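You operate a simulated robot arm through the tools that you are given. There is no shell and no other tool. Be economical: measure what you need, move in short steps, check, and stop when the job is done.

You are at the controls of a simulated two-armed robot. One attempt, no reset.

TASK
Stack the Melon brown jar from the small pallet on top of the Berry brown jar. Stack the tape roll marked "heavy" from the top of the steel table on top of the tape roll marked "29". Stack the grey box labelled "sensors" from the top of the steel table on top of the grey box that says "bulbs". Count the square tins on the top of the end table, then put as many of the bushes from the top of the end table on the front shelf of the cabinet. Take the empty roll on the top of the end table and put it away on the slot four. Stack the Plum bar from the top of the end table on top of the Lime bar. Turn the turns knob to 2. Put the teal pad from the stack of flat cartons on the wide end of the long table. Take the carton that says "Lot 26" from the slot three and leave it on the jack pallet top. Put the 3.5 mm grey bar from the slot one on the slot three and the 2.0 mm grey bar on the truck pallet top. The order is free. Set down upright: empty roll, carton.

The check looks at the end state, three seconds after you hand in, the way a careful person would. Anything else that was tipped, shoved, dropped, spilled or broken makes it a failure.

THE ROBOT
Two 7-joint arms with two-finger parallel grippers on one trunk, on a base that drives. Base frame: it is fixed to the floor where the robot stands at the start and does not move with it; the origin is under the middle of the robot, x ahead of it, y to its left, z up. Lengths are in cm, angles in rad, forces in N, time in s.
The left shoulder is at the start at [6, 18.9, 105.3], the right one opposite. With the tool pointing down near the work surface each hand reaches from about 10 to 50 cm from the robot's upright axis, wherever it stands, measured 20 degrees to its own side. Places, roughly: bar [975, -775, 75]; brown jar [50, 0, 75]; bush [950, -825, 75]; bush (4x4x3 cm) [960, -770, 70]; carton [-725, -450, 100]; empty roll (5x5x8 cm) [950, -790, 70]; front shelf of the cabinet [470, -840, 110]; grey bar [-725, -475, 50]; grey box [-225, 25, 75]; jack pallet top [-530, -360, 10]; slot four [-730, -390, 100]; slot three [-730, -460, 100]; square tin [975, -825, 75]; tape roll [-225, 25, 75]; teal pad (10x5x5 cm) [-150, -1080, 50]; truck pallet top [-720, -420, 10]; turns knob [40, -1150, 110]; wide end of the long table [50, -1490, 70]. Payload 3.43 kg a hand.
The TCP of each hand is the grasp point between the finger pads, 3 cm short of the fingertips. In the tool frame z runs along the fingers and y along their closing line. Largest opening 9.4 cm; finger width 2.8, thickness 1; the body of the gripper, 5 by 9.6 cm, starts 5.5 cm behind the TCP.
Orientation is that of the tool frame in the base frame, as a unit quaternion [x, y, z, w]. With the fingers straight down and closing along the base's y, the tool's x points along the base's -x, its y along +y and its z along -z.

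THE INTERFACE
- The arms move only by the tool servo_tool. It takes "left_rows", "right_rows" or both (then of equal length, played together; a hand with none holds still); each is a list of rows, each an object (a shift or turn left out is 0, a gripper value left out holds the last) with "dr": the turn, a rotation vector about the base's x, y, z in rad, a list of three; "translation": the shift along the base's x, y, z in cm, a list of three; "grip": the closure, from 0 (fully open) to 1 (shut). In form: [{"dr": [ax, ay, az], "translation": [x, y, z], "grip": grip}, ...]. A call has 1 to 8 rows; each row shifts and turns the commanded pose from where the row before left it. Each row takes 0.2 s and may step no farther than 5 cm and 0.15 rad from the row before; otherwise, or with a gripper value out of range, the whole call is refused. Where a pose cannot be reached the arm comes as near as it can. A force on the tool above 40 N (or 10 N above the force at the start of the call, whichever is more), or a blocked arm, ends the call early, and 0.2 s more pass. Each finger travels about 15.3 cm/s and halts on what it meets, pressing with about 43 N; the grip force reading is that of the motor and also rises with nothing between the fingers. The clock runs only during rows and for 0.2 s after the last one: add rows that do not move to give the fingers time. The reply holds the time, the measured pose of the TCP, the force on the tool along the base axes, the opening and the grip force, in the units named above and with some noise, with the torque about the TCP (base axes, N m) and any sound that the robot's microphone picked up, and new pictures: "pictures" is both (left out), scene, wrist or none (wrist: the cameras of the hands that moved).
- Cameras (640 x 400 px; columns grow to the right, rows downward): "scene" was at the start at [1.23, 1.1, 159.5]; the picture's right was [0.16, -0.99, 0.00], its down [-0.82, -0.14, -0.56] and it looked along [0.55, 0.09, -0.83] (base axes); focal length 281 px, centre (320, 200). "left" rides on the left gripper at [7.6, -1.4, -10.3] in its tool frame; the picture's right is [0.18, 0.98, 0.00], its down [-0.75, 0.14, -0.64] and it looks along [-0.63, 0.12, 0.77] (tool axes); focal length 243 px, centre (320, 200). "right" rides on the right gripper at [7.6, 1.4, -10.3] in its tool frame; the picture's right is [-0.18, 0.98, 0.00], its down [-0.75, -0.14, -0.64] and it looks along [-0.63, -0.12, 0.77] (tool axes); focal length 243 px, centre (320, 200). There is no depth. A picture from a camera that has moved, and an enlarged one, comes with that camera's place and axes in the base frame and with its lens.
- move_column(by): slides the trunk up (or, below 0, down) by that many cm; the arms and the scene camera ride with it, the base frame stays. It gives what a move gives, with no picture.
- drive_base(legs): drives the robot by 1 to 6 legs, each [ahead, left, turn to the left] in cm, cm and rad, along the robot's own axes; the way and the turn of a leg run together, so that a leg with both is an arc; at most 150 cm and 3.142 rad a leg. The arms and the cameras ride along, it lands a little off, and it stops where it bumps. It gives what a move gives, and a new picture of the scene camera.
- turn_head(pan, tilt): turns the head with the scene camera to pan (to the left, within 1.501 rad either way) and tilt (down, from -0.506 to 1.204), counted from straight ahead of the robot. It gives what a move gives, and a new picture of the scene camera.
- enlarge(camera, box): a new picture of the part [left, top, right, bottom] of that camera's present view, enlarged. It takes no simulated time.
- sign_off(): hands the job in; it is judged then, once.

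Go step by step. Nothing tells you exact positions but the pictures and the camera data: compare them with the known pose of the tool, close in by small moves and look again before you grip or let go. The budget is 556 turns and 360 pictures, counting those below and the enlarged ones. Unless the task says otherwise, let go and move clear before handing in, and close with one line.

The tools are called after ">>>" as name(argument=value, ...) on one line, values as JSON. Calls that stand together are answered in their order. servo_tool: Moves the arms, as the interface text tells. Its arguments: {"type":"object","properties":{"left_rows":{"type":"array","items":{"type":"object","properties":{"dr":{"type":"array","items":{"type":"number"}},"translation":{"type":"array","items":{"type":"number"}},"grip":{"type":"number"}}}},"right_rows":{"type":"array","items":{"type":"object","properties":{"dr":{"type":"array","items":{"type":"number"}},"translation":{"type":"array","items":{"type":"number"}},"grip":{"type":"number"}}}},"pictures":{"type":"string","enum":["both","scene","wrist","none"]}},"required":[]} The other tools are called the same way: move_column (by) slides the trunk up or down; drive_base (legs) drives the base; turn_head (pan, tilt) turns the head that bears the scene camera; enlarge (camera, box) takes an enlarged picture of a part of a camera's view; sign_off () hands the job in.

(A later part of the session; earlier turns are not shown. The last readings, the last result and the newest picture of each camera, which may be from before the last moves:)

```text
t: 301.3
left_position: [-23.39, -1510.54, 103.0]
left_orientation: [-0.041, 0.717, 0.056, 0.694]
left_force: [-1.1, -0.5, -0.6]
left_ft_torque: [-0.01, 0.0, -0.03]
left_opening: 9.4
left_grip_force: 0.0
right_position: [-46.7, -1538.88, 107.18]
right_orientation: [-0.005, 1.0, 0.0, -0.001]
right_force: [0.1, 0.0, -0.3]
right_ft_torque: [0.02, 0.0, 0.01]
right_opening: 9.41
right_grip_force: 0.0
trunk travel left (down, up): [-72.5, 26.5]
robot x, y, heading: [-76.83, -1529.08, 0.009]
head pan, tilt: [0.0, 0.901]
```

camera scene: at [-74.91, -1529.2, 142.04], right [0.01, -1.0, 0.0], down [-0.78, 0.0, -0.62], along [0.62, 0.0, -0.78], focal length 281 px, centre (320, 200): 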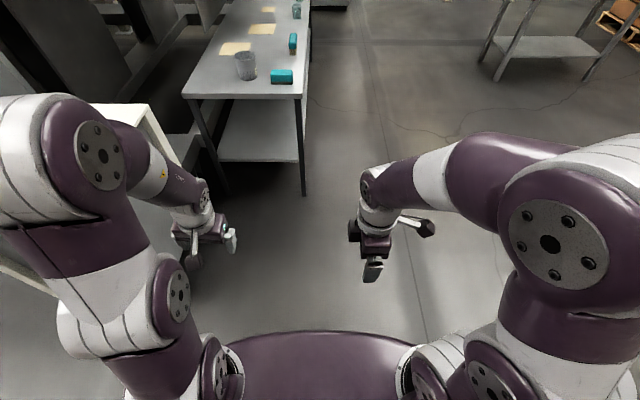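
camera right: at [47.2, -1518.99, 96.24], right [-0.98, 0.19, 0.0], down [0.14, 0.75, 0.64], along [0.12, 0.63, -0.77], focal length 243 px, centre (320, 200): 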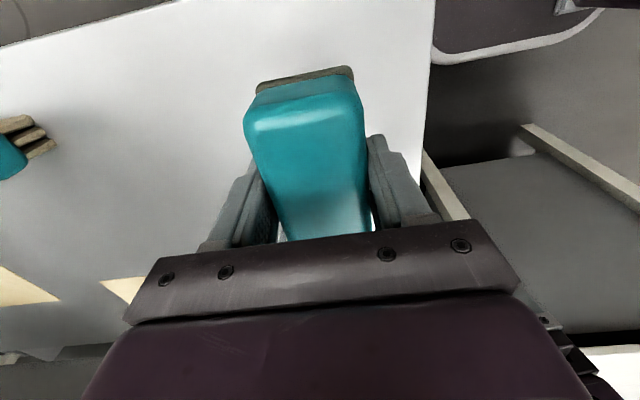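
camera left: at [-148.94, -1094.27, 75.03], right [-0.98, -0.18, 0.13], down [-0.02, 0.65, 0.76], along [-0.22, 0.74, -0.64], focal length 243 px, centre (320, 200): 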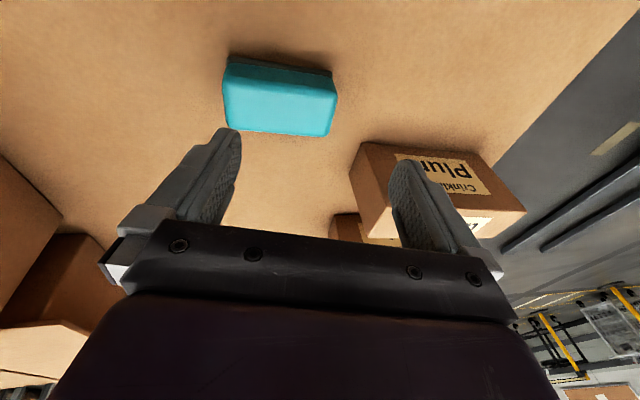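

>>> servo_tool(left_rows=[{"dr": [-0.02, -0.03, -0.128]}, {"translation": [-0.2, 0, -2.85], "dr": [0, 0.143, 0]}, {"translation": [-0.6, 0, -2.8], "dr": [0, 0.143, 0]}, {"translation": [-1, 0, -2.7], "dr": [0, 0.143, 0]}, {"translation": [-1.4, 0, -2.5], "dr": [0, 0.143, 0]}, {"translation": [-1.7, 0, -2.3], "dr": [0, 0.143, 0]}, {"translation": [-2, 0, -2], "dr": [0, 0.143, 0]}, {"translation": [-2.3, 0, -1.7], "dr": [0, 0.143, 0]}], pictures="none")

>>> servo_tool(left_rows=[{"translation": [-2.5, 0, -1.4], "dr": [0, 0.143, 0]}, {"translation": [-2.7, 0, -1], "dr": [0, 0.143, 0]}, {"translation": [-2.8, 0, -0.6], "dr": [0, 0.143, 0]}, {"translation": [-2.8, 0, -0.2], "dr": [0, 0.143, 0]}, {"translation": [0, 0, 0]}], pictures="none")

```text
t: 303.1
left_position: [-32.58, -1510.65, 86.41]
left_orientation: [-0.001, 0.96, 0.005, 0.28]
left_force: [0.5, 0.1, 0.3]
left_ft_torque: [-0.02, -0.03, 0.01]
left_opening: 9.4
left_grip_force: 0.0
right_position: [-46.61, -1538.86, 107.22]
right_orientation: [-0.006, 1.0, 0.0, 0.0]
right_force: [0.0, -0.1, -0.2]
right_ft_torque: [0.03, -0.02, 0.03]
right_opening: 9.4
right_grip_force: 0.0
trunk travel left (down, up): [-72.5, 26.5]
robot x, y, heading: [-76.76, -1528.96, 0.007]
head pan, tilt: [0.0, 0.901]
```

```text
t: 304.3
left_position: [-43.39, -1510.67, 82.97]
left_orientation: [0.0, 1.0, 0.005, -0.003]
left_force: [-0.4, 0.3, 0.9]
left_ft_torque: [0.0, -0.02, -0.03]
left_opening: 9.4
left_grip_force: 0.0
right_position: [-46.87, -1538.87, 107.15]
right_orientation: [-0.006, 1.0, 0.0, 0.0]
right_force: [-0.4, 0.3, -0.3]
right_ft_torque: [-0.02, 0.0, -0.03]
right_opening: 9.41
right_grip_force: 0.1
trunk travel left (down, up): [-72.5, 26.5]
robot x, y, heading: [-76.51, -1528.85, 0.004]
head pan, tilt: [0.0, 0.901]
```

>>> turn_head(pan=-0.1, tilt=0.15)

```text
t: 305.4
left_position: [-43.44, -1510.66, 83.19]
left_orientation: [0.0, 1.0, 0.005, -0.002]
left_force: [-0.6, -0.6, 1.0]
left_ft_torque: [-0.01, 0.02, 0.03]
left_opening: 9.41
left_grip_force: 0.1
right_position: [-46.66, -1538.86, 107.14]
right_orientation: [-0.007, 1.0, -0.001, 0.0]
right_force: [-0.1, -1.3, -0.2]
right_ft_torque: [0.02, 0.01, 0.0]
right_opening: 9.39
right_grip_force: 0.1
trunk travel left (down, up): [-72.5, 26.5]
robot x, y, heading: [-76.68, -1529.11, 0.007]
head pan, tilt: [-0.099, 0.15]
camera scene: at [-73.18, -1530.1, 166.66], right [-0.09, -1.0, 0.0], down [-0.15, 0.01, -0.99], along [0.98, -0.09, -0.15], focal length 281 px, centre (320, 200)
```

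scene: 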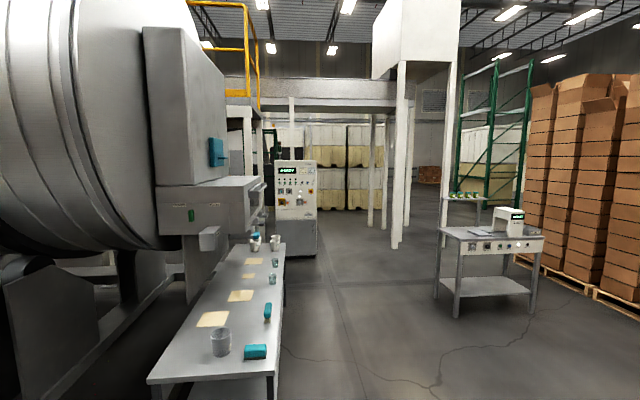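

>>> drive_base(legs=[[-35, 0, 0], [0, 0, 1.564], [150, 0, 0], [150, 0, 0], [30, 0, 0], [0, -80, 0]])

```text
t: 331.0
left_position: [-60.58, -1163.03, 83.08]
left_orientation: [0.73, -0.683, -0.002, 0.005]
left_force: [0.7, -1.0, -0.1]
left_ft_torque: [-0.02, 0.01, -0.03]
left_opening: 9.39
left_grip_force: 0.0
right_position: [-32.07, -1164.66, 107.26]
right_orientation: [0.734, -0.679, 0.0, -0.001]
right_force: [-0.6, 1.0, 0.4]
right_ft_torque: [-0.02, -0.01, -0.03]
right_opening: 9.41
right_grip_force: 0.1
trunk travel left (down, up): [-72.5, 26.5]
robot x, y, heading: [-39.64, -1194.89, 1.636]
head pan, tilt: [-0.099, 0.15]
camera scene: at [-39.1, -1191.81, 166.67], right [1.0, -0.03, 0.0], down [0.0, -0.15, -0.99], along [0.03, 0.99, -0.15], focal length 281 px, centre (320, 200)
```

scene: 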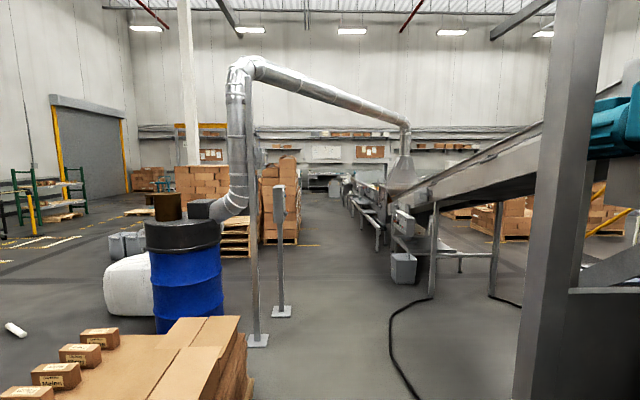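

>>> drive_base(legs=[[0, -12, -0.066], [150, 0, 0], [30, -15, 0], [60, -8, 0], [150, 0, 0], [40, 0, 0]])

```text
t: 353.3
left_position: [-33.39, -730.36, 83.02]
left_orientation: [0.713, -0.701, -0.001, 0.005]
left_force: [0.2, -0.1, 0.1]
left_ft_torque: [-0.02, -0.01, 0.0]
left_opening: 9.37
left_grip_force: 0.1
right_position: [-5.09, -733.23, 107.23]
right_orientation: [0.717, -0.697, -0.001, 0.0]
right_force: [-0.8, 0.4, -1.0]
right_ft_torque: [-0.02, 0.03, -0.02]
right_opening: 9.39
right_grip_force: 0.1
trunk travel left (down, up): [-72.5, 26.5]
robot x, y, heading: [-14.02, -763.32, 1.59]
head pan, tilt: [-0.099, 0.15]
camera scene: at [-13.27, -760.08, 166.67], right [1.0, -0.08, 0.0], down [-0.01, -0.15, -0.99], along [0.08, 0.99, -0.15], focal length 281 px, centre (320, 200)
```

scene: 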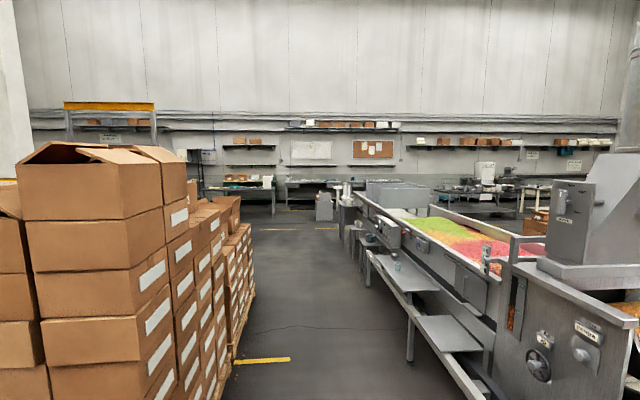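

>>> drive_base(legs=[[0, -11, -0.02], [150, 0, 0], [150, 0, 0], [150, 0, 0], [150, 0, 0], [80, 0, 0]])

```text
t: 386.6
left_position: [-17.06, -47.97, 83.02]
left_orientation: [0.709, -0.705, -0.001, 0.005]
left_force: [-1.1, 0.1, -0.7]
left_ft_torque: [0.04, 0.0, 0.01]
left_opening: 9.41
left_grip_force: 0.1
right_position: [11.26, -51.17, 107.26]
right_orientation: [0.714, -0.7, 0.0, 0.0]
right_force: [-0.7, -0.2, 0.5]
right_ft_torque: [-0.02, -0.01, -0.01]
right_opening: 9.42
right_grip_force: 0.1
trunk travel left (down, up): [-72.5, 26.5]
robot x, y, heading: [1.54, -80.89, 1.578]
head pan, tilt: [-0.099, 0.15]
camera scene: at [2.74, -77.93, 166.67], right [1.0, -0.09, 0.0], down [-0.01, -0.15, -0.99], along [0.09, 0.98, -0.15], focal length 281 px, centre (320, 200)
```

scene: 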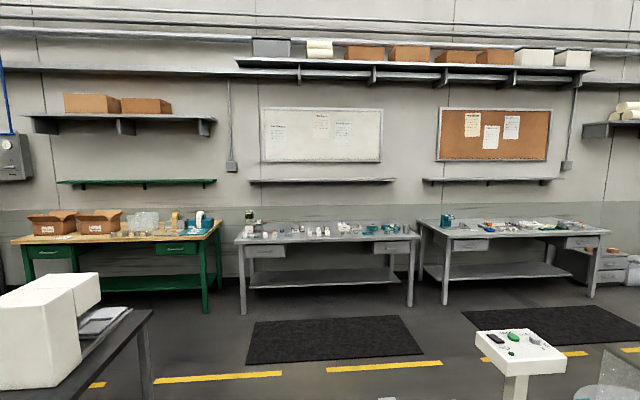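

>>> drive_base(legs=[[-9, 0, 0], [0, 0, -1.578]])

>>> turn_head(pan=-0.3, tilt=0.2)

```text
t: 391.5
left_position: [35.25, -71.94, 83.08]
left_orientation: [0.007, 1.0, 0.005, -0.003]
left_force: [0.4, -0.9, -0.1]
left_ft_torque: [0.0, -0.04, 0.02]
left_opening: 9.39
left_grip_force: 0.1
right_position: [31.38, -100.02, 107.25]
right_orientation: [0.001, 1.0, 0.0, 0.0]
right_force: [0.8, -0.7, 0.4]
right_ft_torque: [0.01, 0.01, -0.02]
right_opening: 9.37
right_grip_force: 0.1
trunk travel left (down, up): [-72.5, 26.5]
robot x, y, heading: [1.97, -90.11, -0.006]
head pan, tilt: [-0.099, 0.15]
camera scene: at [5.2, -90.9, 166.67], right [-0.11, -0.99, 0.0], down [-0.15, 0.02, -0.99], along [0.98, -0.11, -0.15], focal length 281 px, centre (320, 200)
```

scene: 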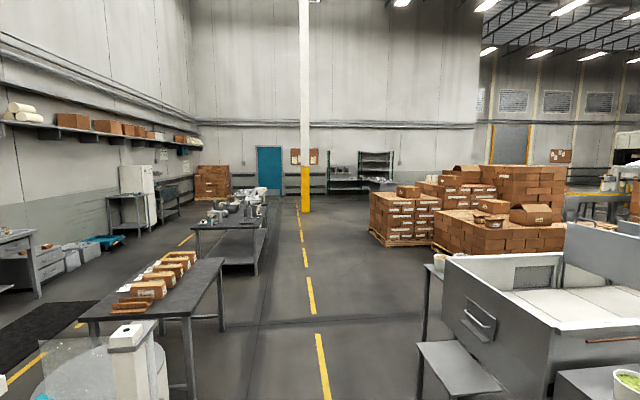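

```text
t: 392.2
left_position: [35.27, -71.79, 83.03]
left_orientation: [0.007, 1.0, 0.005, -0.002]
left_force: [0.4, -0.4, -0.5]
left_ft_torque: [0.01, -0.02, 0.02]
left_opening: 9.38
left_grip_force: 0.0
right_position: [31.59, -100.03, 107.2]
right_orientation: [0.001, 1.0, 0.0, 0.0]
right_force: [-0.3, -0.5, 0.0]
right_ft_torque: [-0.01, 0.02, 0.0]
right_opening: 9.4
right_grip_force: 0.1
trunk travel left (down, up): [-72.5, 26.5]
robot x, y, heading: [1.72, -90.02, -0.013]
head pan, tilt: [-0.3, 0.201]
camera scene: at [4.86, -92.72, 166.2], right [-0.3, -0.95, 0.0], down [-0.19, 0.06, -0.98], along [0.93, -0.3, -0.2], focal length 281 px, centre (320, 200)
```

scene: 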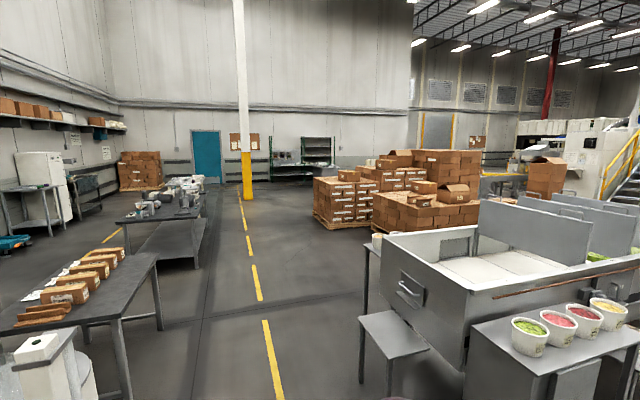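

>>> drive_base(legs=[[150, -5, 0.008], [150, 0, 0], [150, 0, 0]])

```text
refused: leg 1 is longer than a leg can be; nothing moved
```

>>> drive_base(legs=[[145, -5, 0.008], [150, 0, 0], [150, 0, 0]])

```text
t: 413.3
left_position: [473.84, -65.37, 83.03]
left_orientation: [-0.013, 1.0, 0.005, -0.002]
left_force: [-0.6, 0.6, 0.4]
left_ft_torque: [0.03, -0.02, -0.01]
left_opening: 9.43
left_grip_force: 0.1
right_position: [471.24, -93.87, 107.27]
right_orientation: [-0.019, 1.0, 0.001, 0.0]
right_force: [-0.4, 0.2, 0.5]
right_ft_torque: [0.0, 0.02, 0.03]
right_opening: 9.41
right_grip_force: 0.1
trunk travel left (down, up): [-72.5, 26.5]
robot x, y, heading: [440.94, -85.11, 0.031]
head pan, tilt: [-0.3, 0.201]
camera scene: at [444.33, -87.55, 166.2], right [-0.26, -0.96, 0.0], down [-0.19, 0.05, -0.98], along [0.94, -0.26, -0.2], focal length 281 px, centre (320, 200)
```

scene: 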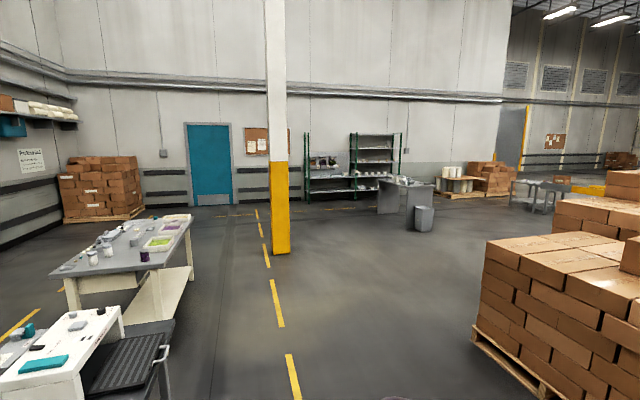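

>>> drive_base(legs=[[0, 0, -0.028], [150, -5, 0], [150, 0, 0], [20, 0, 0], [0, 0, -1.57]])

```text
refused: leg 2 is longer than a leg can be; nothing moved
```

>>> drive_base(legs=[[0, 0, -0.028], [149, -5, 0], [150, 0, 0], [20, 0, 0], [0, 0, -1.57]])

>>> turn_head(pan=0, tilt=0.2)

```text
t: 433.0
left_position: [778.74, -123.38, 83.13]
left_orientation: [0.705, 0.709, 0.004, 0.002]
left_force: [-0.9, -0.1, 0.4]
left_ft_torque: [0.0, -0.01, 0.01]
left_opening: 9.41
left_grip_force: 0.0
right_position: [750.46, -119.99, 107.18]
right_orientation: [0.701, 0.713, 0.0, 0.0]
right_force: [0.4, 0.4, -0.2]
right_ft_torque: [-0.01, -0.03, 0.0]
right_opening: 9.41
right_grip_force: 0.0
trunk travel left (down, up): [-72.5, 26.5]
robot x, y, heading: [760.19, -90.03, -1.562]
head pan, tilt: [-0.3, 0.201]
camera scene: at [757.54, -93.21, 166.2], right [-0.96, 0.29, 0.0], down [0.06, 0.19, -0.98], along [-0.28, -0.94, -0.2], focal length 281 px, centre (320, 200)
```

scene: 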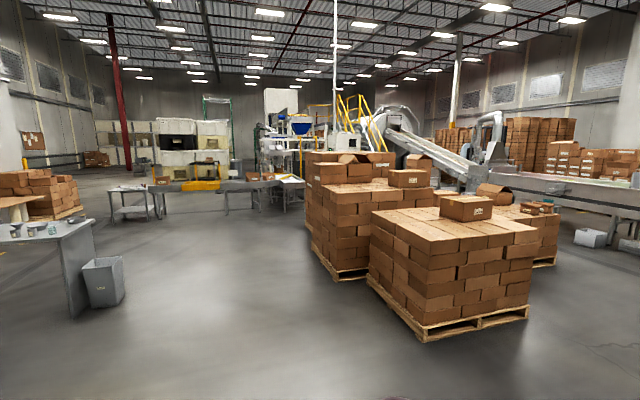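

```text
t: 433.8
left_position: [778.72, -123.44, 83.07]
left_orientation: [0.706, 0.709, 0.004, 0.003]
left_force: [0.5, 0.3, -0.4]
left_ft_torque: [0.0, -0.01, -0.01]
left_opening: 9.41
left_grip_force: 0.0
right_position: [750.4, -120.08, 107.28]
right_orientation: [0.702, 0.713, 0.0, 0.0]
right_force: [-0.5, 0.0, 0.1]
right_ft_torque: [-0.03, -0.04, 0.0]
right_opening: 9.43
right_grip_force: 0.0
trunk travel left (down, up): [-72.5, 26.5]
robot x, y, heading: [760.05, -90.21, -1.559]
head pan, tilt: [0.0, 0.201]
camera scene: at [760.3, -93.6, 166.2], right [-1.0, -0.01, 0.0], down [0.0, 0.2, -0.98], along [0.01, -0.98, -0.2], focal length 281 px, centre (320, 200)
```

scene: 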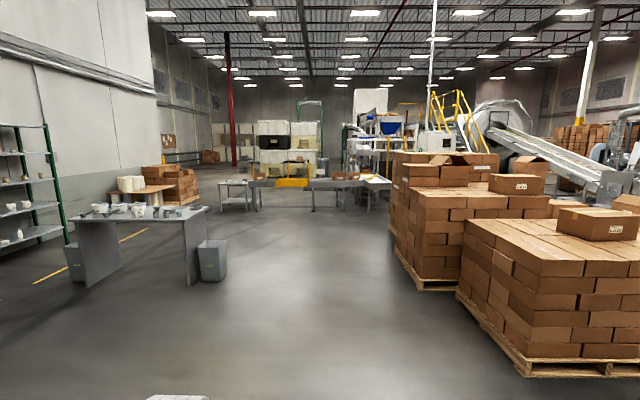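

>>> drive_base(legs=[[0, 0, -0.01], [150, 0, 0], [150, 0, 0], [150, 0, 0], [100, 0, 0]])

>>> turn_head(pan=0.6, tilt=0.3)

```text
t: 460.6
left_position: [787.32, -677.39, 83.02]
left_orientation: [0.699, 0.715, 0.004, 0.002]
left_force: [-0.2, 0.5, 0.1]
left_ft_torque: [0.0, -0.01, 0.01]
left_opening: 9.43
left_grip_force: 0.0
right_position: [758.97, -674.83, 107.25]
right_orientation: [0.694, 0.72, 0.0, 0.0]
right_force: [0.4, 0.2, -0.5]
right_ft_torque: [0.02, 0.01, 0.01]
right_opening: 9.41
right_grip_force: 0.1
trunk travel left (down, up): [-72.5, 26.5]
robot x, y, heading: [768.01, -644.61, -1.54]
head pan, tilt: [0.0, 0.201]
camera scene: at [768.33, -648.08, 166.2], right [-1.0, -0.03, 0.0], down [-0.01, 0.2, -0.98], along [0.03, -0.98, -0.2], focal length 281 px, centre (320, 200)
```

scene: 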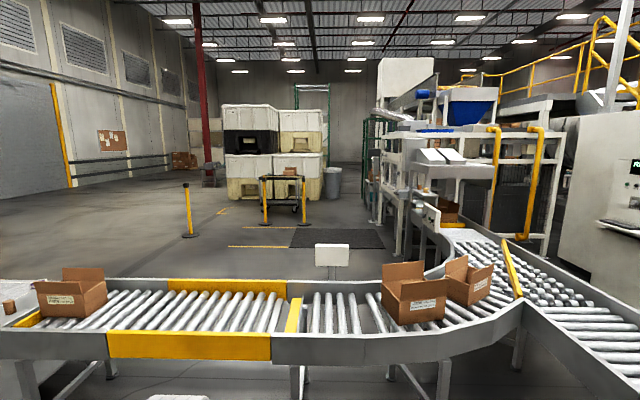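

```text
t: 461.6
left_position: [787.46, -677.48, 83.06]
left_orientation: [0.699, 0.715, 0.004, 0.002]
left_force: [0.4, 0.7, -0.3]
left_ft_torque: [-0.02, 0.0, 0.01]
left_opening: 9.37
left_grip_force: 0.1
right_position: [758.98, -674.73, 107.2]
right_orientation: [0.694, 0.72, 0.0, 0.001]
right_force: [0.2, 0.1, 0.2]
right_ft_torque: [0.0, 0.01, -0.01]
right_opening: 9.38
right_grip_force: 0.2
trunk travel left (down, up): [-72.5, 26.5]
robot x, y, heading: [767.81, -644.65, -1.542]
head pan, tilt: [0.6, 0.3]
camera scene: at [773.55, -646.31, 165.27], right [-0.81, -0.59, 0.0], down [-0.17, 0.24, -0.96], along [0.56, -0.77, -0.3], focal length 281 px, centre (320, 200)
```

scene: 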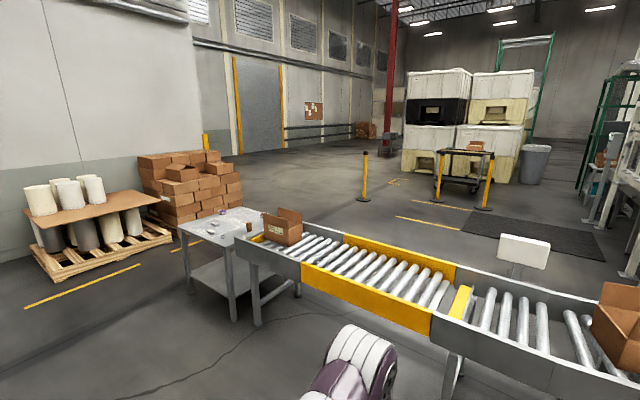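

>>> enlarge(camera="scene", box=[170, 195, 290, 265])

```text
5.33 times, centred on (230, 230) of scene
camera zoom: at [773.55, -646.31, 165.27], right [-0.81, -0.59, 0.0], down [-0.17, 0.24, -0.96], along [0.56, -0.77, -0.3], focal length 1498 px, centre (800, 40)
```

zoom: 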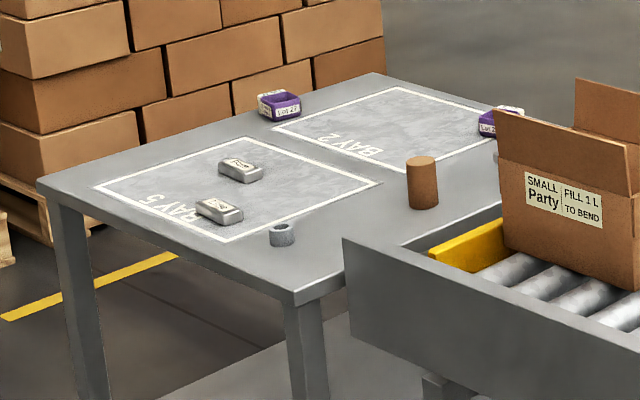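

>>> drive_base(legs=[[0, 0, -0.03], [0, 100, 0], [0, 95, 0], [55, 0, 0]])

>>> turn_head(pan=0, tilt=0.85)

```text
t: 474.4
left_position: [977.95, -734.77, 83.15]
left_orientation: [0.717, 0.698, 0.004, 0.002]
left_force: [-0.5, 0.1, 0.5]
left_ft_torque: [-0.03, -0.05, 0.01]
left_opening: 9.4
left_grip_force: 0.0
right_position: [949.62, -730.67, 107.18]
right_orientation: [0.713, 0.702, 0.0, 0.0]
right_force: [-0.7, -0.3, -0.4]
right_ft_torque: [-0.01, 0.0, -0.01]
right_opening: 9.4
right_grip_force: 0.2
trunk travel left (down, up): [-72.5, 26.5]
robot x, y, heading: [960.2, -701.27, -1.593]
head pan, tilt: [0.6, 0.3]
camera scene: at [965.61, -702.93, 165.27], right [-0.84, -0.55, 0.0], down [-0.16, 0.25, -0.96], along [0.52, -0.8, -0.3], focal length 281 px, centre (320, 200)
```

scene: 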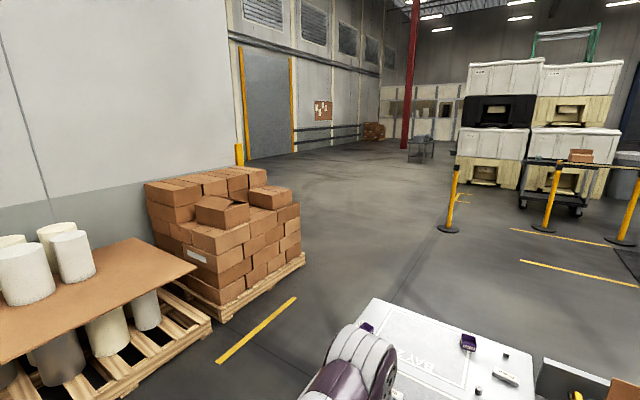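

```text
t: 475.4
left_position: [977.78, -734.74, 83.09]
left_orientation: [0.716, 0.698, 0.005, 0.002]
left_force: [-0.5, 0.4, 0.2]
left_ft_torque: [0.06, 0.01, 0.03]
left_opening: 9.4
left_grip_force: 0.1
right_position: [949.7, -730.56, 107.24]
right_orientation: [0.711, 0.703, 0.0, 0.0]
right_force: [-0.5, -0.4, -0.4]
right_ft_torque: [-0.01, -0.04, 0.01]
right_opening: 9.4
right_grip_force: 0.2
trunk travel left (down, up): [-72.5, 26.5]
robot x, y, heading: [960.39, -701.04, -1.593]
head pan, tilt: [0.0, 0.85]
camera scene: at [960.34, -702.93, 160.44], right [-1.0, 0.02, 0.0], down [0.01, 0.75, -0.66], along [-0.01, -0.66, -0.75], focal length 281 px, centre (320, 200)
```

scene: 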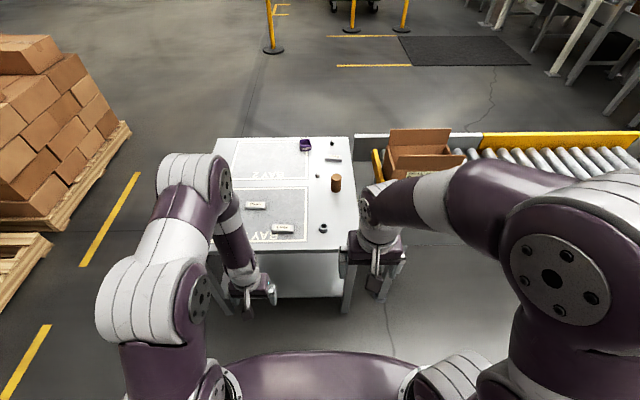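

>>> enlarge(camera="scene", box=[200, 130, 360, 255])

>>> enlarge(camera="scene", box=[290, 135, 350, 175])

```text
3.20 times, centred on (280, 192) of scene
camera zoom: at [960.34, -702.93, 160.44], right [-1.0, 0.02, 0.0], down [0.01, 0.75, -0.66], along [-0.01, -0.66, -0.75], focal length 899 px, centre (448, 224)
```

zoom: 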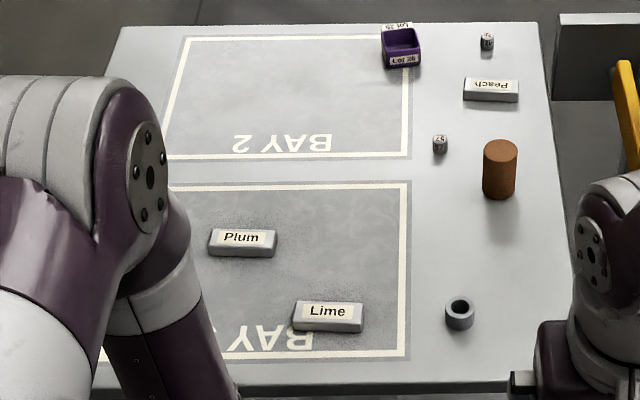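

```text
10.00 times, centred on (320, 155) of scene
camera zoom: at [960.34, -702.93, 160.44], right [-1.0, 0.02, 0.0], down [0.01, 0.75, -0.66], along [-0.01, -0.66, -0.75], focal length 2809 px, centre (320, 650)
```

zoom: 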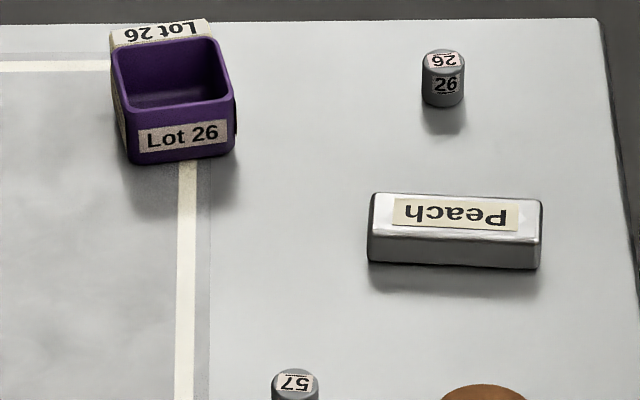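

>>> servo_tool(left_rows=[{"translation": [4, 2, 1]}, {"translation": [4, 2, 1]}, {"translation": [4, 2, 1]}, {"translation": [4, 2, 1]}, {"translation": [4, 0, 0]}], pictures="both")

>>> enlarge(camera="scene", box=[190, 125, 360, 255])

```text
t: 476.6
left_position: [998.11, -726.6, 86.96]
left_orientation: [0.715, 0.699, 0.004, 0.001]
left_force: [0.4, 0.2, 0.2]
left_ft_torque: [-0.01, 0.03, 0.0]
left_opening: 9.38
left_grip_force: 0.1
right_position: [949.84, -730.69, 107.36]
right_orientation: [0.712, 0.702, 0.0, -0.001]
right_force: [0.7, 0.7, 0.7]
right_ft_torque: [0.01, 0.0, -0.02]
right_opening: 9.39
right_grip_force: 0.0
trunk travel left (down, up): [-72.5, 26.5]
robot x, y, heading: [960.27, -700.6, -1.592]
head pan, tilt: [0.0, 0.85]
camera scene: at [960.56, -703.04, 160.43], right [-1.0, 0.02, 0.0], down [0.01, 0.75, -0.66], along [-0.01, -0.66, -0.75], focal length 281 px, centre (320, 200)
camera left: at [996.81, -718.79, 97.19], right [0.99, 0.16, 0.01], down [0.12, -0.76, 0.64], along [0.11, -0.63, -0.77], focal length 243 px, centre (320, 200)
```

scene: 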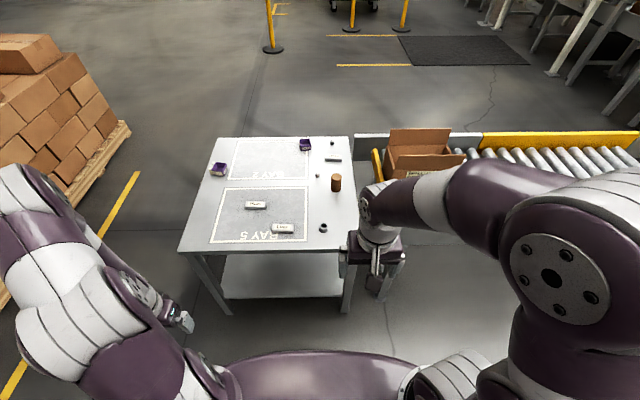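
left: 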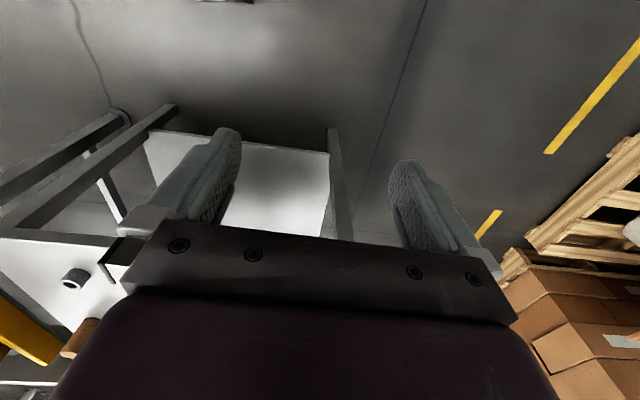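

```text
3.08 times, centred on (275, 190) of scene
camera zoom: at [960.56, -703.04, 160.43], right [-1.0, 0.02, 0.0], down [0.01, 0.75, -0.66], along [-0.01, -0.66, -0.75], focal length 864 px, centre (458, 231)
```

zoom: 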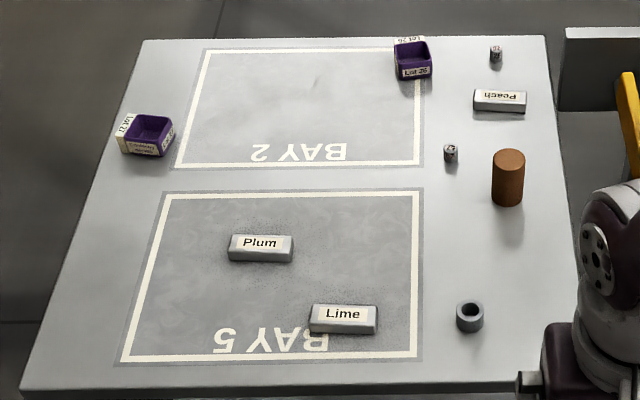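

>>> enlarge(camera="scene", box=[305, 133, 345, 158])

>>> enlarge(camera="scene", box=[302, 160, 350, 240])

>>> enlarge(camera="scene", box=[200, 130, 320, 190])

```text
16.00 times, centred on (325, 146) of scene
camera zoom: at [960.56, -703.04, 160.43], right [-1.0, 0.02, 0.0], down [0.01, 0.75, -0.66], along [-0.01, -0.66, -0.75], focal length 4494 px, centre (240, 1072)
```

zoom: 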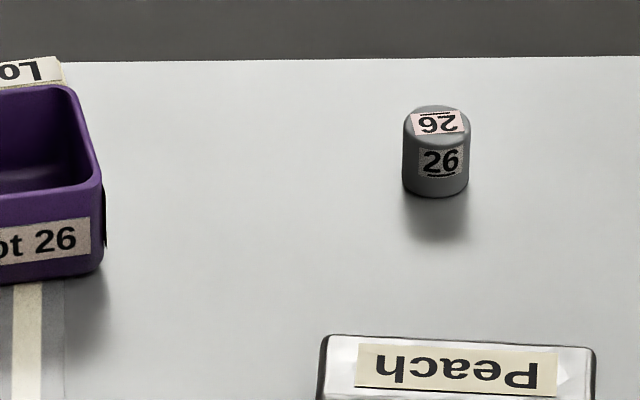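

```text
5.00 times, centred on (326, 200) of scene
camera zoom: at [960.56, -703.04, 160.43], right [-1.0, 0.02, 0.0], down [0.01, 0.75, -0.66], along [-0.01, -0.66, -0.75], focal length 1404 px, centre (290, 200)
```

zoom: 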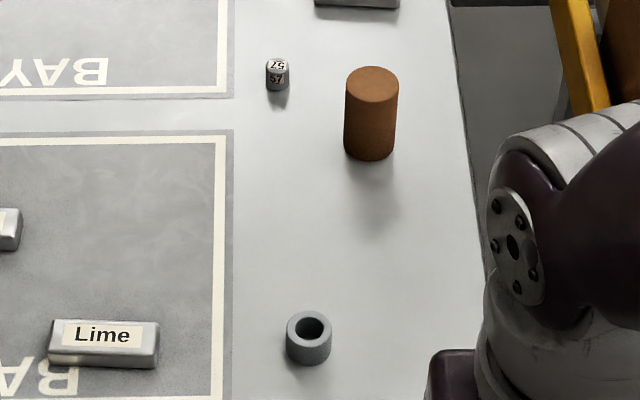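

```text
5.33 times, centred on (260, 160) of scene
camera zoom: at [960.56, -703.04, 160.43], right [-1.0, 0.02, 0.0], down [0.01, 0.75, -0.66], along [-0.01, -0.66, -0.75], focal length 1498 px, centre (640, 413)
```

zoom: 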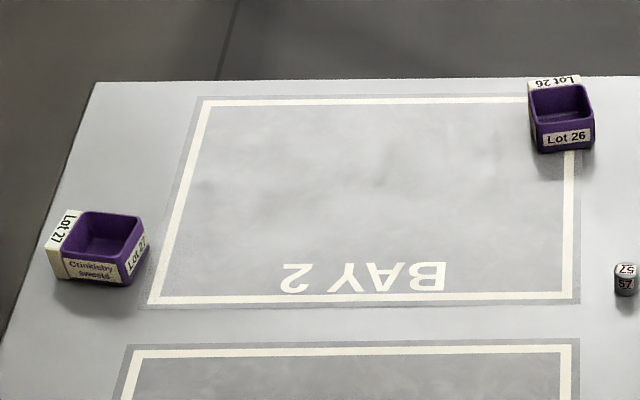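

Two square tins, Lot 26 and Lot 27, are on the end table, so two bushes go to the cabinet. First I stack Plum on Lime, moving closer and lowering the trunk.

>>> servo_tool(left_rows=[{"translation": [-3, 1, 4]}, {"translation": [-3, 0, 4]}, {"translation": [-3, 0, 3]}, {"translation": [0, 0, 0]}], pictures="none")

>>> drive_base(legs=[[0, 10, 0.022], [28, 0, 0]])

>>> move_column(by=-13)

>>> servo_tool(left_rows=[{"translation": [0, -4, -2]}, {"translation": [0, -4, -1]}, {"translation": [0, -4, 0]}, {"translation": [0, 0, 0]}], pictures="both")

```text
refused: row 1 steps farther than a row can; nothing moved
```

```text
t: 479.3
left_position: [1008.66, -754.14, 87.06]
left_orientation: [0.708, 0.707, 0.005, 0.002]
left_force: [-0.9, 0.3, -0.3]
left_ft_torque: [0.0, -0.01, 0.01]
left_opening: 9.41
left_grip_force: 0.0
right_position: [960.62, -759.43, 107.19]
right_orientation: [0.703, 0.711, 0.0, -0.001]
right_force: [-0.5, -0.6, 0.2]
right_ft_torque: [-0.02, -0.01, -0.04]
right_opening: 9.39
right_grip_force: 0.1
trunk travel left (down, up): [-72.5, 26.5]
robot x, y, heading: [970.18, -729.92, -1.566]
head pan, tilt: [0.0, 0.85]
camera scene: at [970.5, -731.5, 160.43], right [-1.0, -0.01, 0.0], down [0.0, 0.75, -0.66], along [0.0, -0.66, -0.75], focal length 281 px, centre (320, 200)
```

scene: 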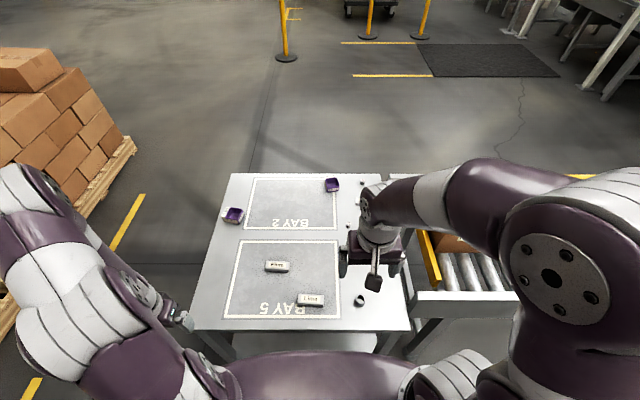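

```text
t: 480.9
left_position: [1008.66, -754.17, 73.87]
left_orientation: [0.707, 0.707, 0.005, 0.002]
left_force: [0.2, 0.4, -0.2]
left_ft_torque: [0.01, 0.01, 0.02]
left_opening: 9.4
left_grip_force: 0.2
right_position: [960.5, -759.5, 94.34]
right_orientation: [0.703, 0.712, 0.001, 0.0]
right_force: [-0.5, 0.2, -0.3]
right_ft_torque: [0.0, -0.01, 0.03]
right_opening: 9.38
right_grip_force: 0.0
trunk travel left (down, up): [-59.5, 39.5]
robot x, y, heading: [969.99, -729.68, -1.565]
head pan, tilt: [0.0, 0.85]
```

```text
t: 481.3
left_position: [1008.22, -757.01, 72.58]
left_orientation: [0.709, 0.705, 0.002, -0.009]
left_force: [0.3, 15.2, 36.8]
left_ft_torque: [-0.01, 1.76, -0.64]
left_opening: 9.35
left_grip_force: 0.0
left hand out of reach, approached as far as the arm can: row 2
right_position: [960.51, -759.29, 94.38]
right_orientation: [0.703, 0.711, -0.001, 0.001]
right_force: [0.1, -0.1, -0.6]
right_ft_torque: [0.01, 0.02, -0.02]
right_opening: 9.42
right_grip_force: 0.0
trunk travel left (down, up): [-59.5, 39.5]
robot x, y, heading: [970.55, -729.5, -1.561]
head pan, tilt: [0.0, 0.85]
stopped in row 2 (left hand): the force on the tool passed its limit at 167 N (the readings are from after the stop); the commanded pose is now the measured one
camera scene: at [970.33, -731.16, 147.5], right [-1.0, -0.01, 0.0], down [0.0, 0.75, -0.66], along [0.01, -0.66, -0.75], focal length 281 px, centre (320, 200)
camera left: at [1006.96, -749.2, 82.97], right [0.98, 0.18, -0.01], down [0.14, -0.76, 0.63], along [0.11, -0.62, -0.78], focal length 243 px, centre (320, 200)
```

scene: 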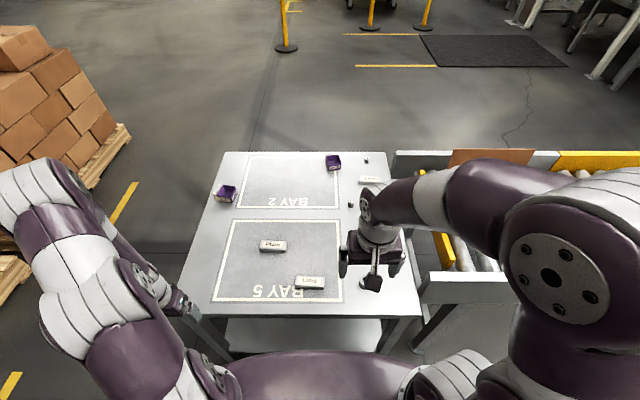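
left: 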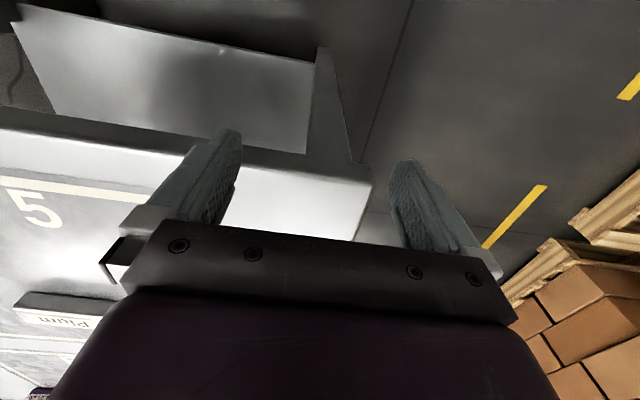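

The left hand touched the table edge. I raise it clear and check that nothing moved.

>>> servo_tool(left_rows=[{"translation": [0, 0, 4]}, {"translation": [0, 0, 4]}, {"translation": [-4, 0, 2]}, {"translation": [-4, -2, 0]}, {"translation": [-4, -3, 0]}, {"translation": [-4, -3, 0]}, {"translation": [-3, -3, 0]}, {"translation": [0, 0, 0]}], pictures="both")

```text
t: 483.1
left_position: [989.15, -768.22, 81.56]
left_orientation: [0.709, 0.705, 0.003, -0.008]
left_force: [0.1, 0.0, 0.7]
left_ft_torque: [-0.03, 0.04, 0.0]
left_opening: 9.39
left_grip_force: 0.1
left hand out of reach, approached as far as the arm can: row 1
right_position: [960.57, -759.35, 94.2]
right_orientation: [0.702, 0.712, -0.001, -0.001]
right_force: [-0.7, -0.6, -0.2]
right_ft_torque: [-0.02, 0.0, -0.02]
right_opening: 9.4
right_grip_force: 0.0
trunk travel left (down, up): [-59.5, 39.5]
robot x, y, heading: [970.32, -729.5, -1.562]
head pan, tilt: [0.0, 0.85]
camera scene: at [970.56, -731.43, 147.43], right [-1.0, -0.01, 0.0], down [-0.01, 0.75, -0.66], along [0.0, -0.66, -0.75], focal length 281 px, centre (320, 200)
camera left: at [987.78, -760.66, 92.03], right [0.98, 0.18, -0.01], down [0.14, -0.76, 0.63], along [0.11, -0.62, -0.78], focal length 243 px, centre (320, 200)
```

scene: 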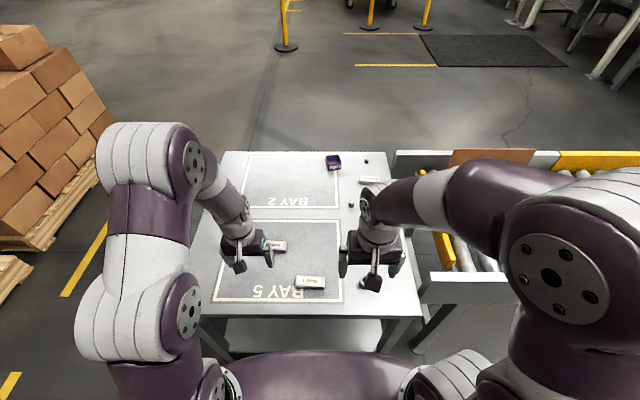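
left: 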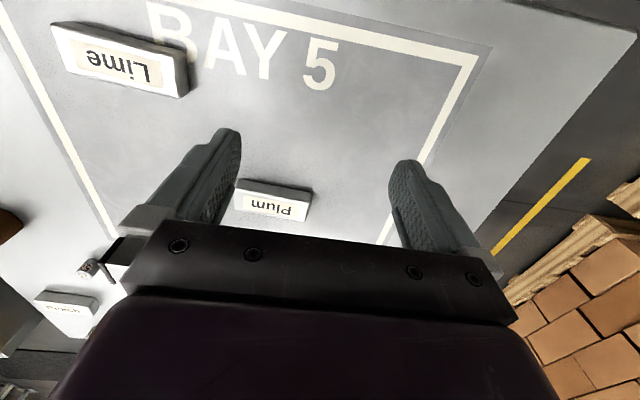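

>>> servo_tool(left_rows=[{"dr": [0, 0, -0.149], "translation": [-0.8, -2, 0]}, {"dr": [0, 0, -0.149], "translation": [-0.8, -2, 0]}, {"dr": [0, 0, -0.149], "translation": [-0.8, -2, 0]}, {"dr": [0, 0, -0.149], "translation": [-0.8, -2, 0]}, {"dr": [0, 0, -0.149], "translation": [-0.3, -1.5, 0]}, {"dr": [0, 0, -0.149]}, {"dr": [0, 0, -0.149]}, {"dr": [0, 0, -0.149]}], pictures="none")

>>> servo_tool(left_rows=[{"dr": [0, 0, -0.149]}, {"dr": [0, 0, -0.149]}, {"dr": [0, 0, -0.075]}, {"translation": [0, 0, 0]}], pictures="both")

```text
t: 484.9
left_position: [985.77, -777.82, 81.63]
left_orientation: [0.983, 0.185, 0.007, -0.006]
left_force: [-1.1, -0.9, -0.9]
left_ft_torque: [-0.01, 0.0, 0.01]
left_opening: 9.43
left_grip_force: 0.1
right_position: [960.62, -759.53, 94.08]
right_orientation: [0.702, 0.712, 0.0, 0.0]
right_force: [1.0, -0.1, -1.0]
right_ft_torque: [-0.03, -0.02, 0.0]
right_opening: 9.39
right_grip_force: 0.1
trunk travel left (down, up): [-59.5, 39.5]
robot x, y, heading: [970.18, -729.42, -1.566]
head pan, tilt: [0.0, 0.85]
```

```text
t: 485.9
left_position: [985.72, -777.73, 81.55]
left_orientation: [1.0, -0.001, 0.008, -0.004]
left_force: [0.5, -1.3, -0.2]
left_ft_torque: [0.01, 0.01, -0.02]
left_opening: 9.4
left_grip_force: 0.0
right_position: [960.57, -759.39, 94.28]
right_orientation: [0.702, 0.712, 0.001, -0.001]
right_force: [0.3, -0.8, 0.7]
right_ft_torque: [0.0, 0.0, 0.02]
right_opening: 9.41
right_grip_force: 0.1
trunk travel left (down, up): [-59.5, 39.5]
robot x, y, heading: [970.23, -729.41, -1.559]
head pan, tilt: [0.0, 0.85]
camera scene: at [970.52, -731.49, 147.43], right [-1.0, -0.01, 0.0], down [-0.01, 0.75, -0.66], along [0.0, -0.66, -0.75], focal length 281 px, centre (320, 200)
camera left: at [993.18, -776.26, 91.9], right [0.18, -0.98, 0.0], down [-0.76, -0.14, 0.63], along [-0.62, -0.11, -0.78], focal length 243 px, centre (320, 200)
```

scene: 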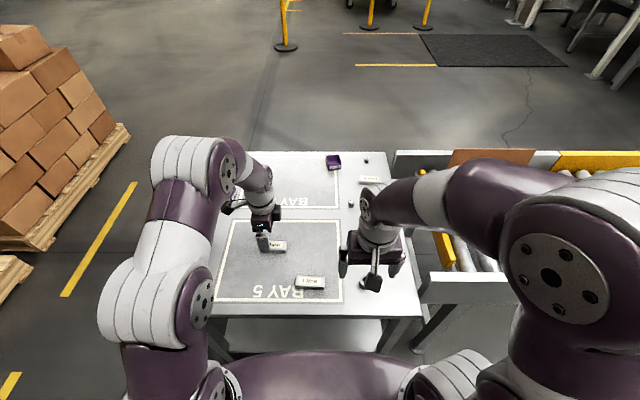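
left: 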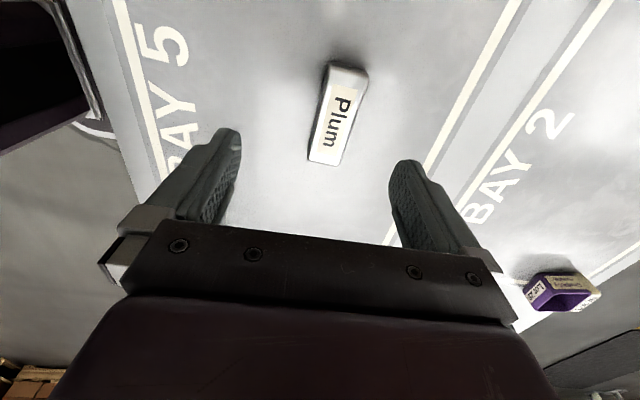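

>>> servo_tool(left_rows=[{"translation": [0.6, -1.0, -3]}, {"translation": [0, 0, -3]}, {"translation": [0, 0, -1.9]}, {"grip": 0.6}, {"grip": 1}, {"grip": 1}], pictures="wrist")

```text
t: 487.3
left_position: [986.23, -778.66, 73.61]
left_orientation: [1.0, 0.0, 0.008, -0.003]
left_force: [-0.8, 0.4, 0.7]
left_ft_torque: [0.03, -0.01, 0.03]
left_opening: 3.32
left_grip_force: 42.7
right_position: [960.61, -759.5, 94.24]
right_orientation: [0.702, 0.712, 0.0, 0.0]
right_force: [0.1, -0.2, -0.1]
right_ft_torque: [0.04, 0.03, 0.0]
right_opening: 9.4
right_grip_force: 0.1
trunk travel left (down, up): [-59.5, 39.5]
robot x, y, heading: [970.53, -729.62, -1.563]
head pan, tilt: [0.0, 0.85]
camera left: at [993.74, -777.24, 84.06], right [0.18, -0.98, 0.0], down [-0.76, -0.15, 0.63], along [-0.62, -0.11, -0.78], focal length 243 px, centre (320, 200)
```

left: 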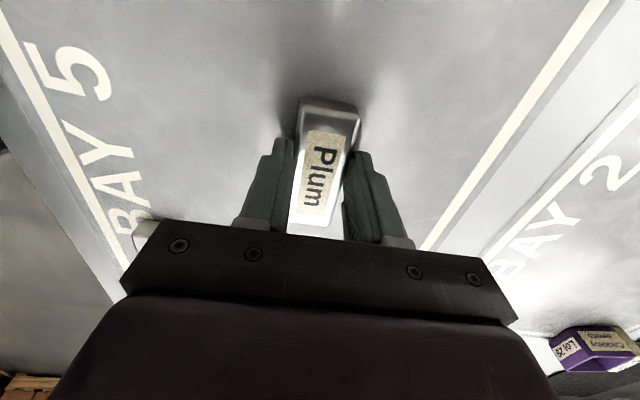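

>>> servo_tool(left_rows=[{"translation": [0, 0, 2]}, {"translation": [0, 0, 4]}, {"translation": [0, 0, 4]}, {"translation": [0, 0, 0]}, {"translation": [0, 0, 0]}], right_rows=[{"translation": [-4, 0, 2]}, {"translation": [-4, 0, 2]}, {"translation": [-4, 1, 0]}, {"translation": [-4, 1, 0]}, {"translation": [0, 0, 0]}], pictures="none")

>>> servo_tool(left_rows=[{"translation": [-2, 3.1, 0]}, {"translation": [-2, 3.1, 0]}, {"translation": [-2, 3.1, 0]}, {"translation": [-2, 2, 0]}, {"translation": [0, 0.6, 0]}, {"translation": [0, 0, 0]}], pictures="both")

```text
t: 488.5
left_position: [986.31, -778.86, 83.54]
left_orientation: [1.0, 0.0, 0.007, -0.004]
left_force: [0.2, 0.2, -0.7]
left_ft_torque: [-0.02, 0.04, 0.05]
left_opening: 3.28
left_grip_force: 43.5
right_position: [944.66, -757.47, 98.24]
right_orientation: [0.702, 0.712, 0.0, -0.001]
right_force: [0.3, -0.2, 0.5]
right_ft_torque: [-0.03, -0.02, -0.03]
right_opening: 9.39
right_grip_force: 0.1
trunk travel left (down, up): [-59.5, 39.5]
robot x, y, heading: [970.5, -729.54, -1.561]
head pan, tilt: [0.0, 0.85]
```

```text
t: 489.9
left_position: [978.18, -766.82, 83.58]
left_orientation: [1.0, 0.0, 0.008, -0.004]
left_force: [0.1, 0.1, -1.0]
left_ft_torque: [0.02, 0.0, -0.04]
left_opening: 3.31
left_grip_force: 42.8
right_position: [944.63, -757.4, 98.27]
right_orientation: [0.702, 0.712, 0.0, -0.001]
right_force: [-0.9, -0.3, -0.2]
right_ft_torque: [0.0, -0.02, -0.02]
right_opening: 9.37
right_grip_force: 0.1
trunk travel left (down, up): [-59.5, 39.5]
robot x, y, heading: [970.63, -729.34, -1.565]
head pan, tilt: [0.0, 0.85]
camera scene: at [970.49, -731.49, 147.43], right [-1.0, -0.01, 0.0], down [-0.01, 0.75, -0.66], along [0.0, -0.66, -0.75], focal length 281 px, centre (320, 200)
camera left: at [985.75, -765.37, 93.97], right [0.18, -0.98, 0.0], down [-0.76, -0.15, 0.63], along [-0.62, -0.11, -0.78], focal length 243 px, centre (320, 200)
```

scene: 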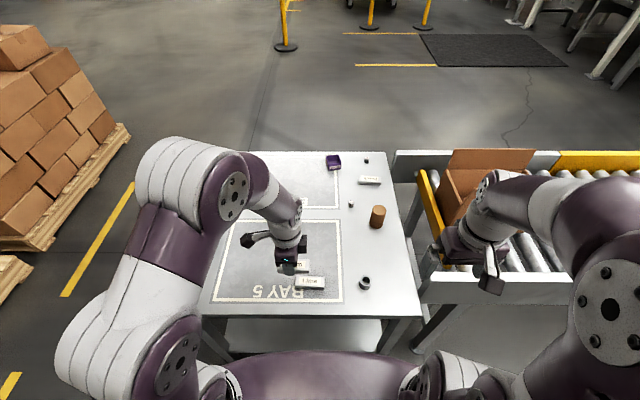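
left: 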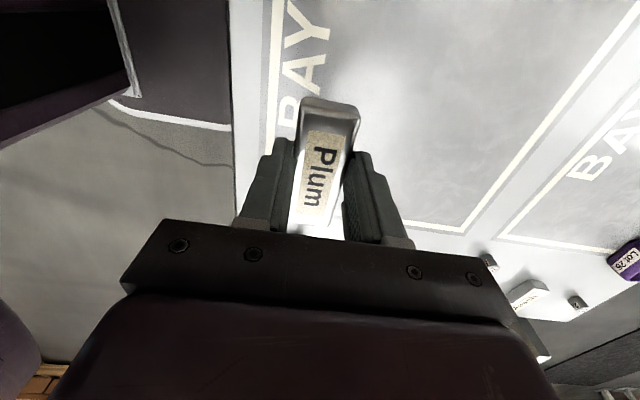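

>>> enlarge(camera="scene", box=[260, 240, 340, 300])

```text
6.67 times, centred on (300, 270) of scene
camera zoom: at [970.49, -731.49, 147.43], right [-1.0, -0.01, 0.0], down [-0.01, 0.75, -0.66], along [0.0, -0.66, -0.75], focal length 1872 px, centre (453, -267)
```

zoom: 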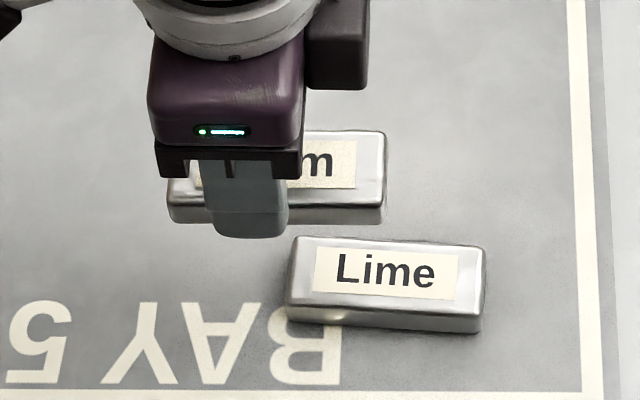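

>>> servo_tool(left_rows=[{"translation": [-4.1, -0.1, 0], "dr": [0, 0, -0.05]}, {"translation": [0, 0, -3]}, {"translation": [0, 0, -2]}, {"translation": [0, 0, 0]}], pictures="none")

>>> enlarge(camera="scene", box=[260, 240, 340, 300])

```text
t: 490.9
left_position: [974.29, -766.87, 78.5]
left_orientation: [1.0, -0.026, 0.008, -0.003]
left_force: [-0.4, 1.2, -0.7]
left_ft_torque: [0.02, 0.04, -0.01]
left_opening: 3.28
left_grip_force: 42.7
right_position: [944.77, -757.3, 98.27]
right_orientation: [0.702, 0.712, 0.0, -0.001]
right_force: [-0.5, 0.5, 0.6]
right_ft_torque: [0.01, 0.05, 0.01]
right_opening: 9.4
right_grip_force: 0.1
trunk travel left (down, up): [-59.5, 39.5]
robot x, y, heading: [970.43, -729.33, -1.564]
head pan, tilt: [0.0, 0.85]
```

```text
6.67 times, centred on (300, 270) of scene
camera zoom: at [970.55, -731.48, 147.43], right [-1.0, -0.01, 0.0], down [-0.01, 0.75, -0.66], along [0.0, -0.66, -0.75], focal length 1872 px, centre (453, -267)
```

zoom: 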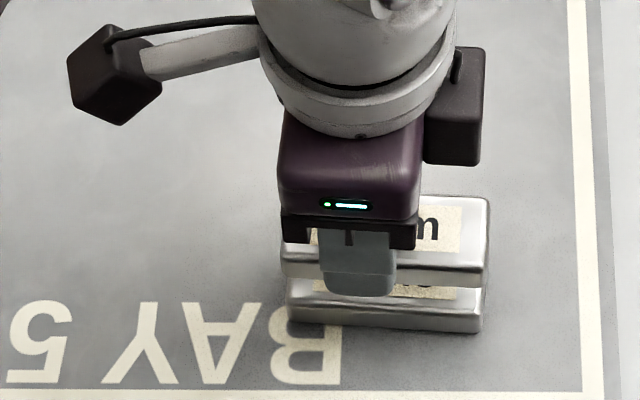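

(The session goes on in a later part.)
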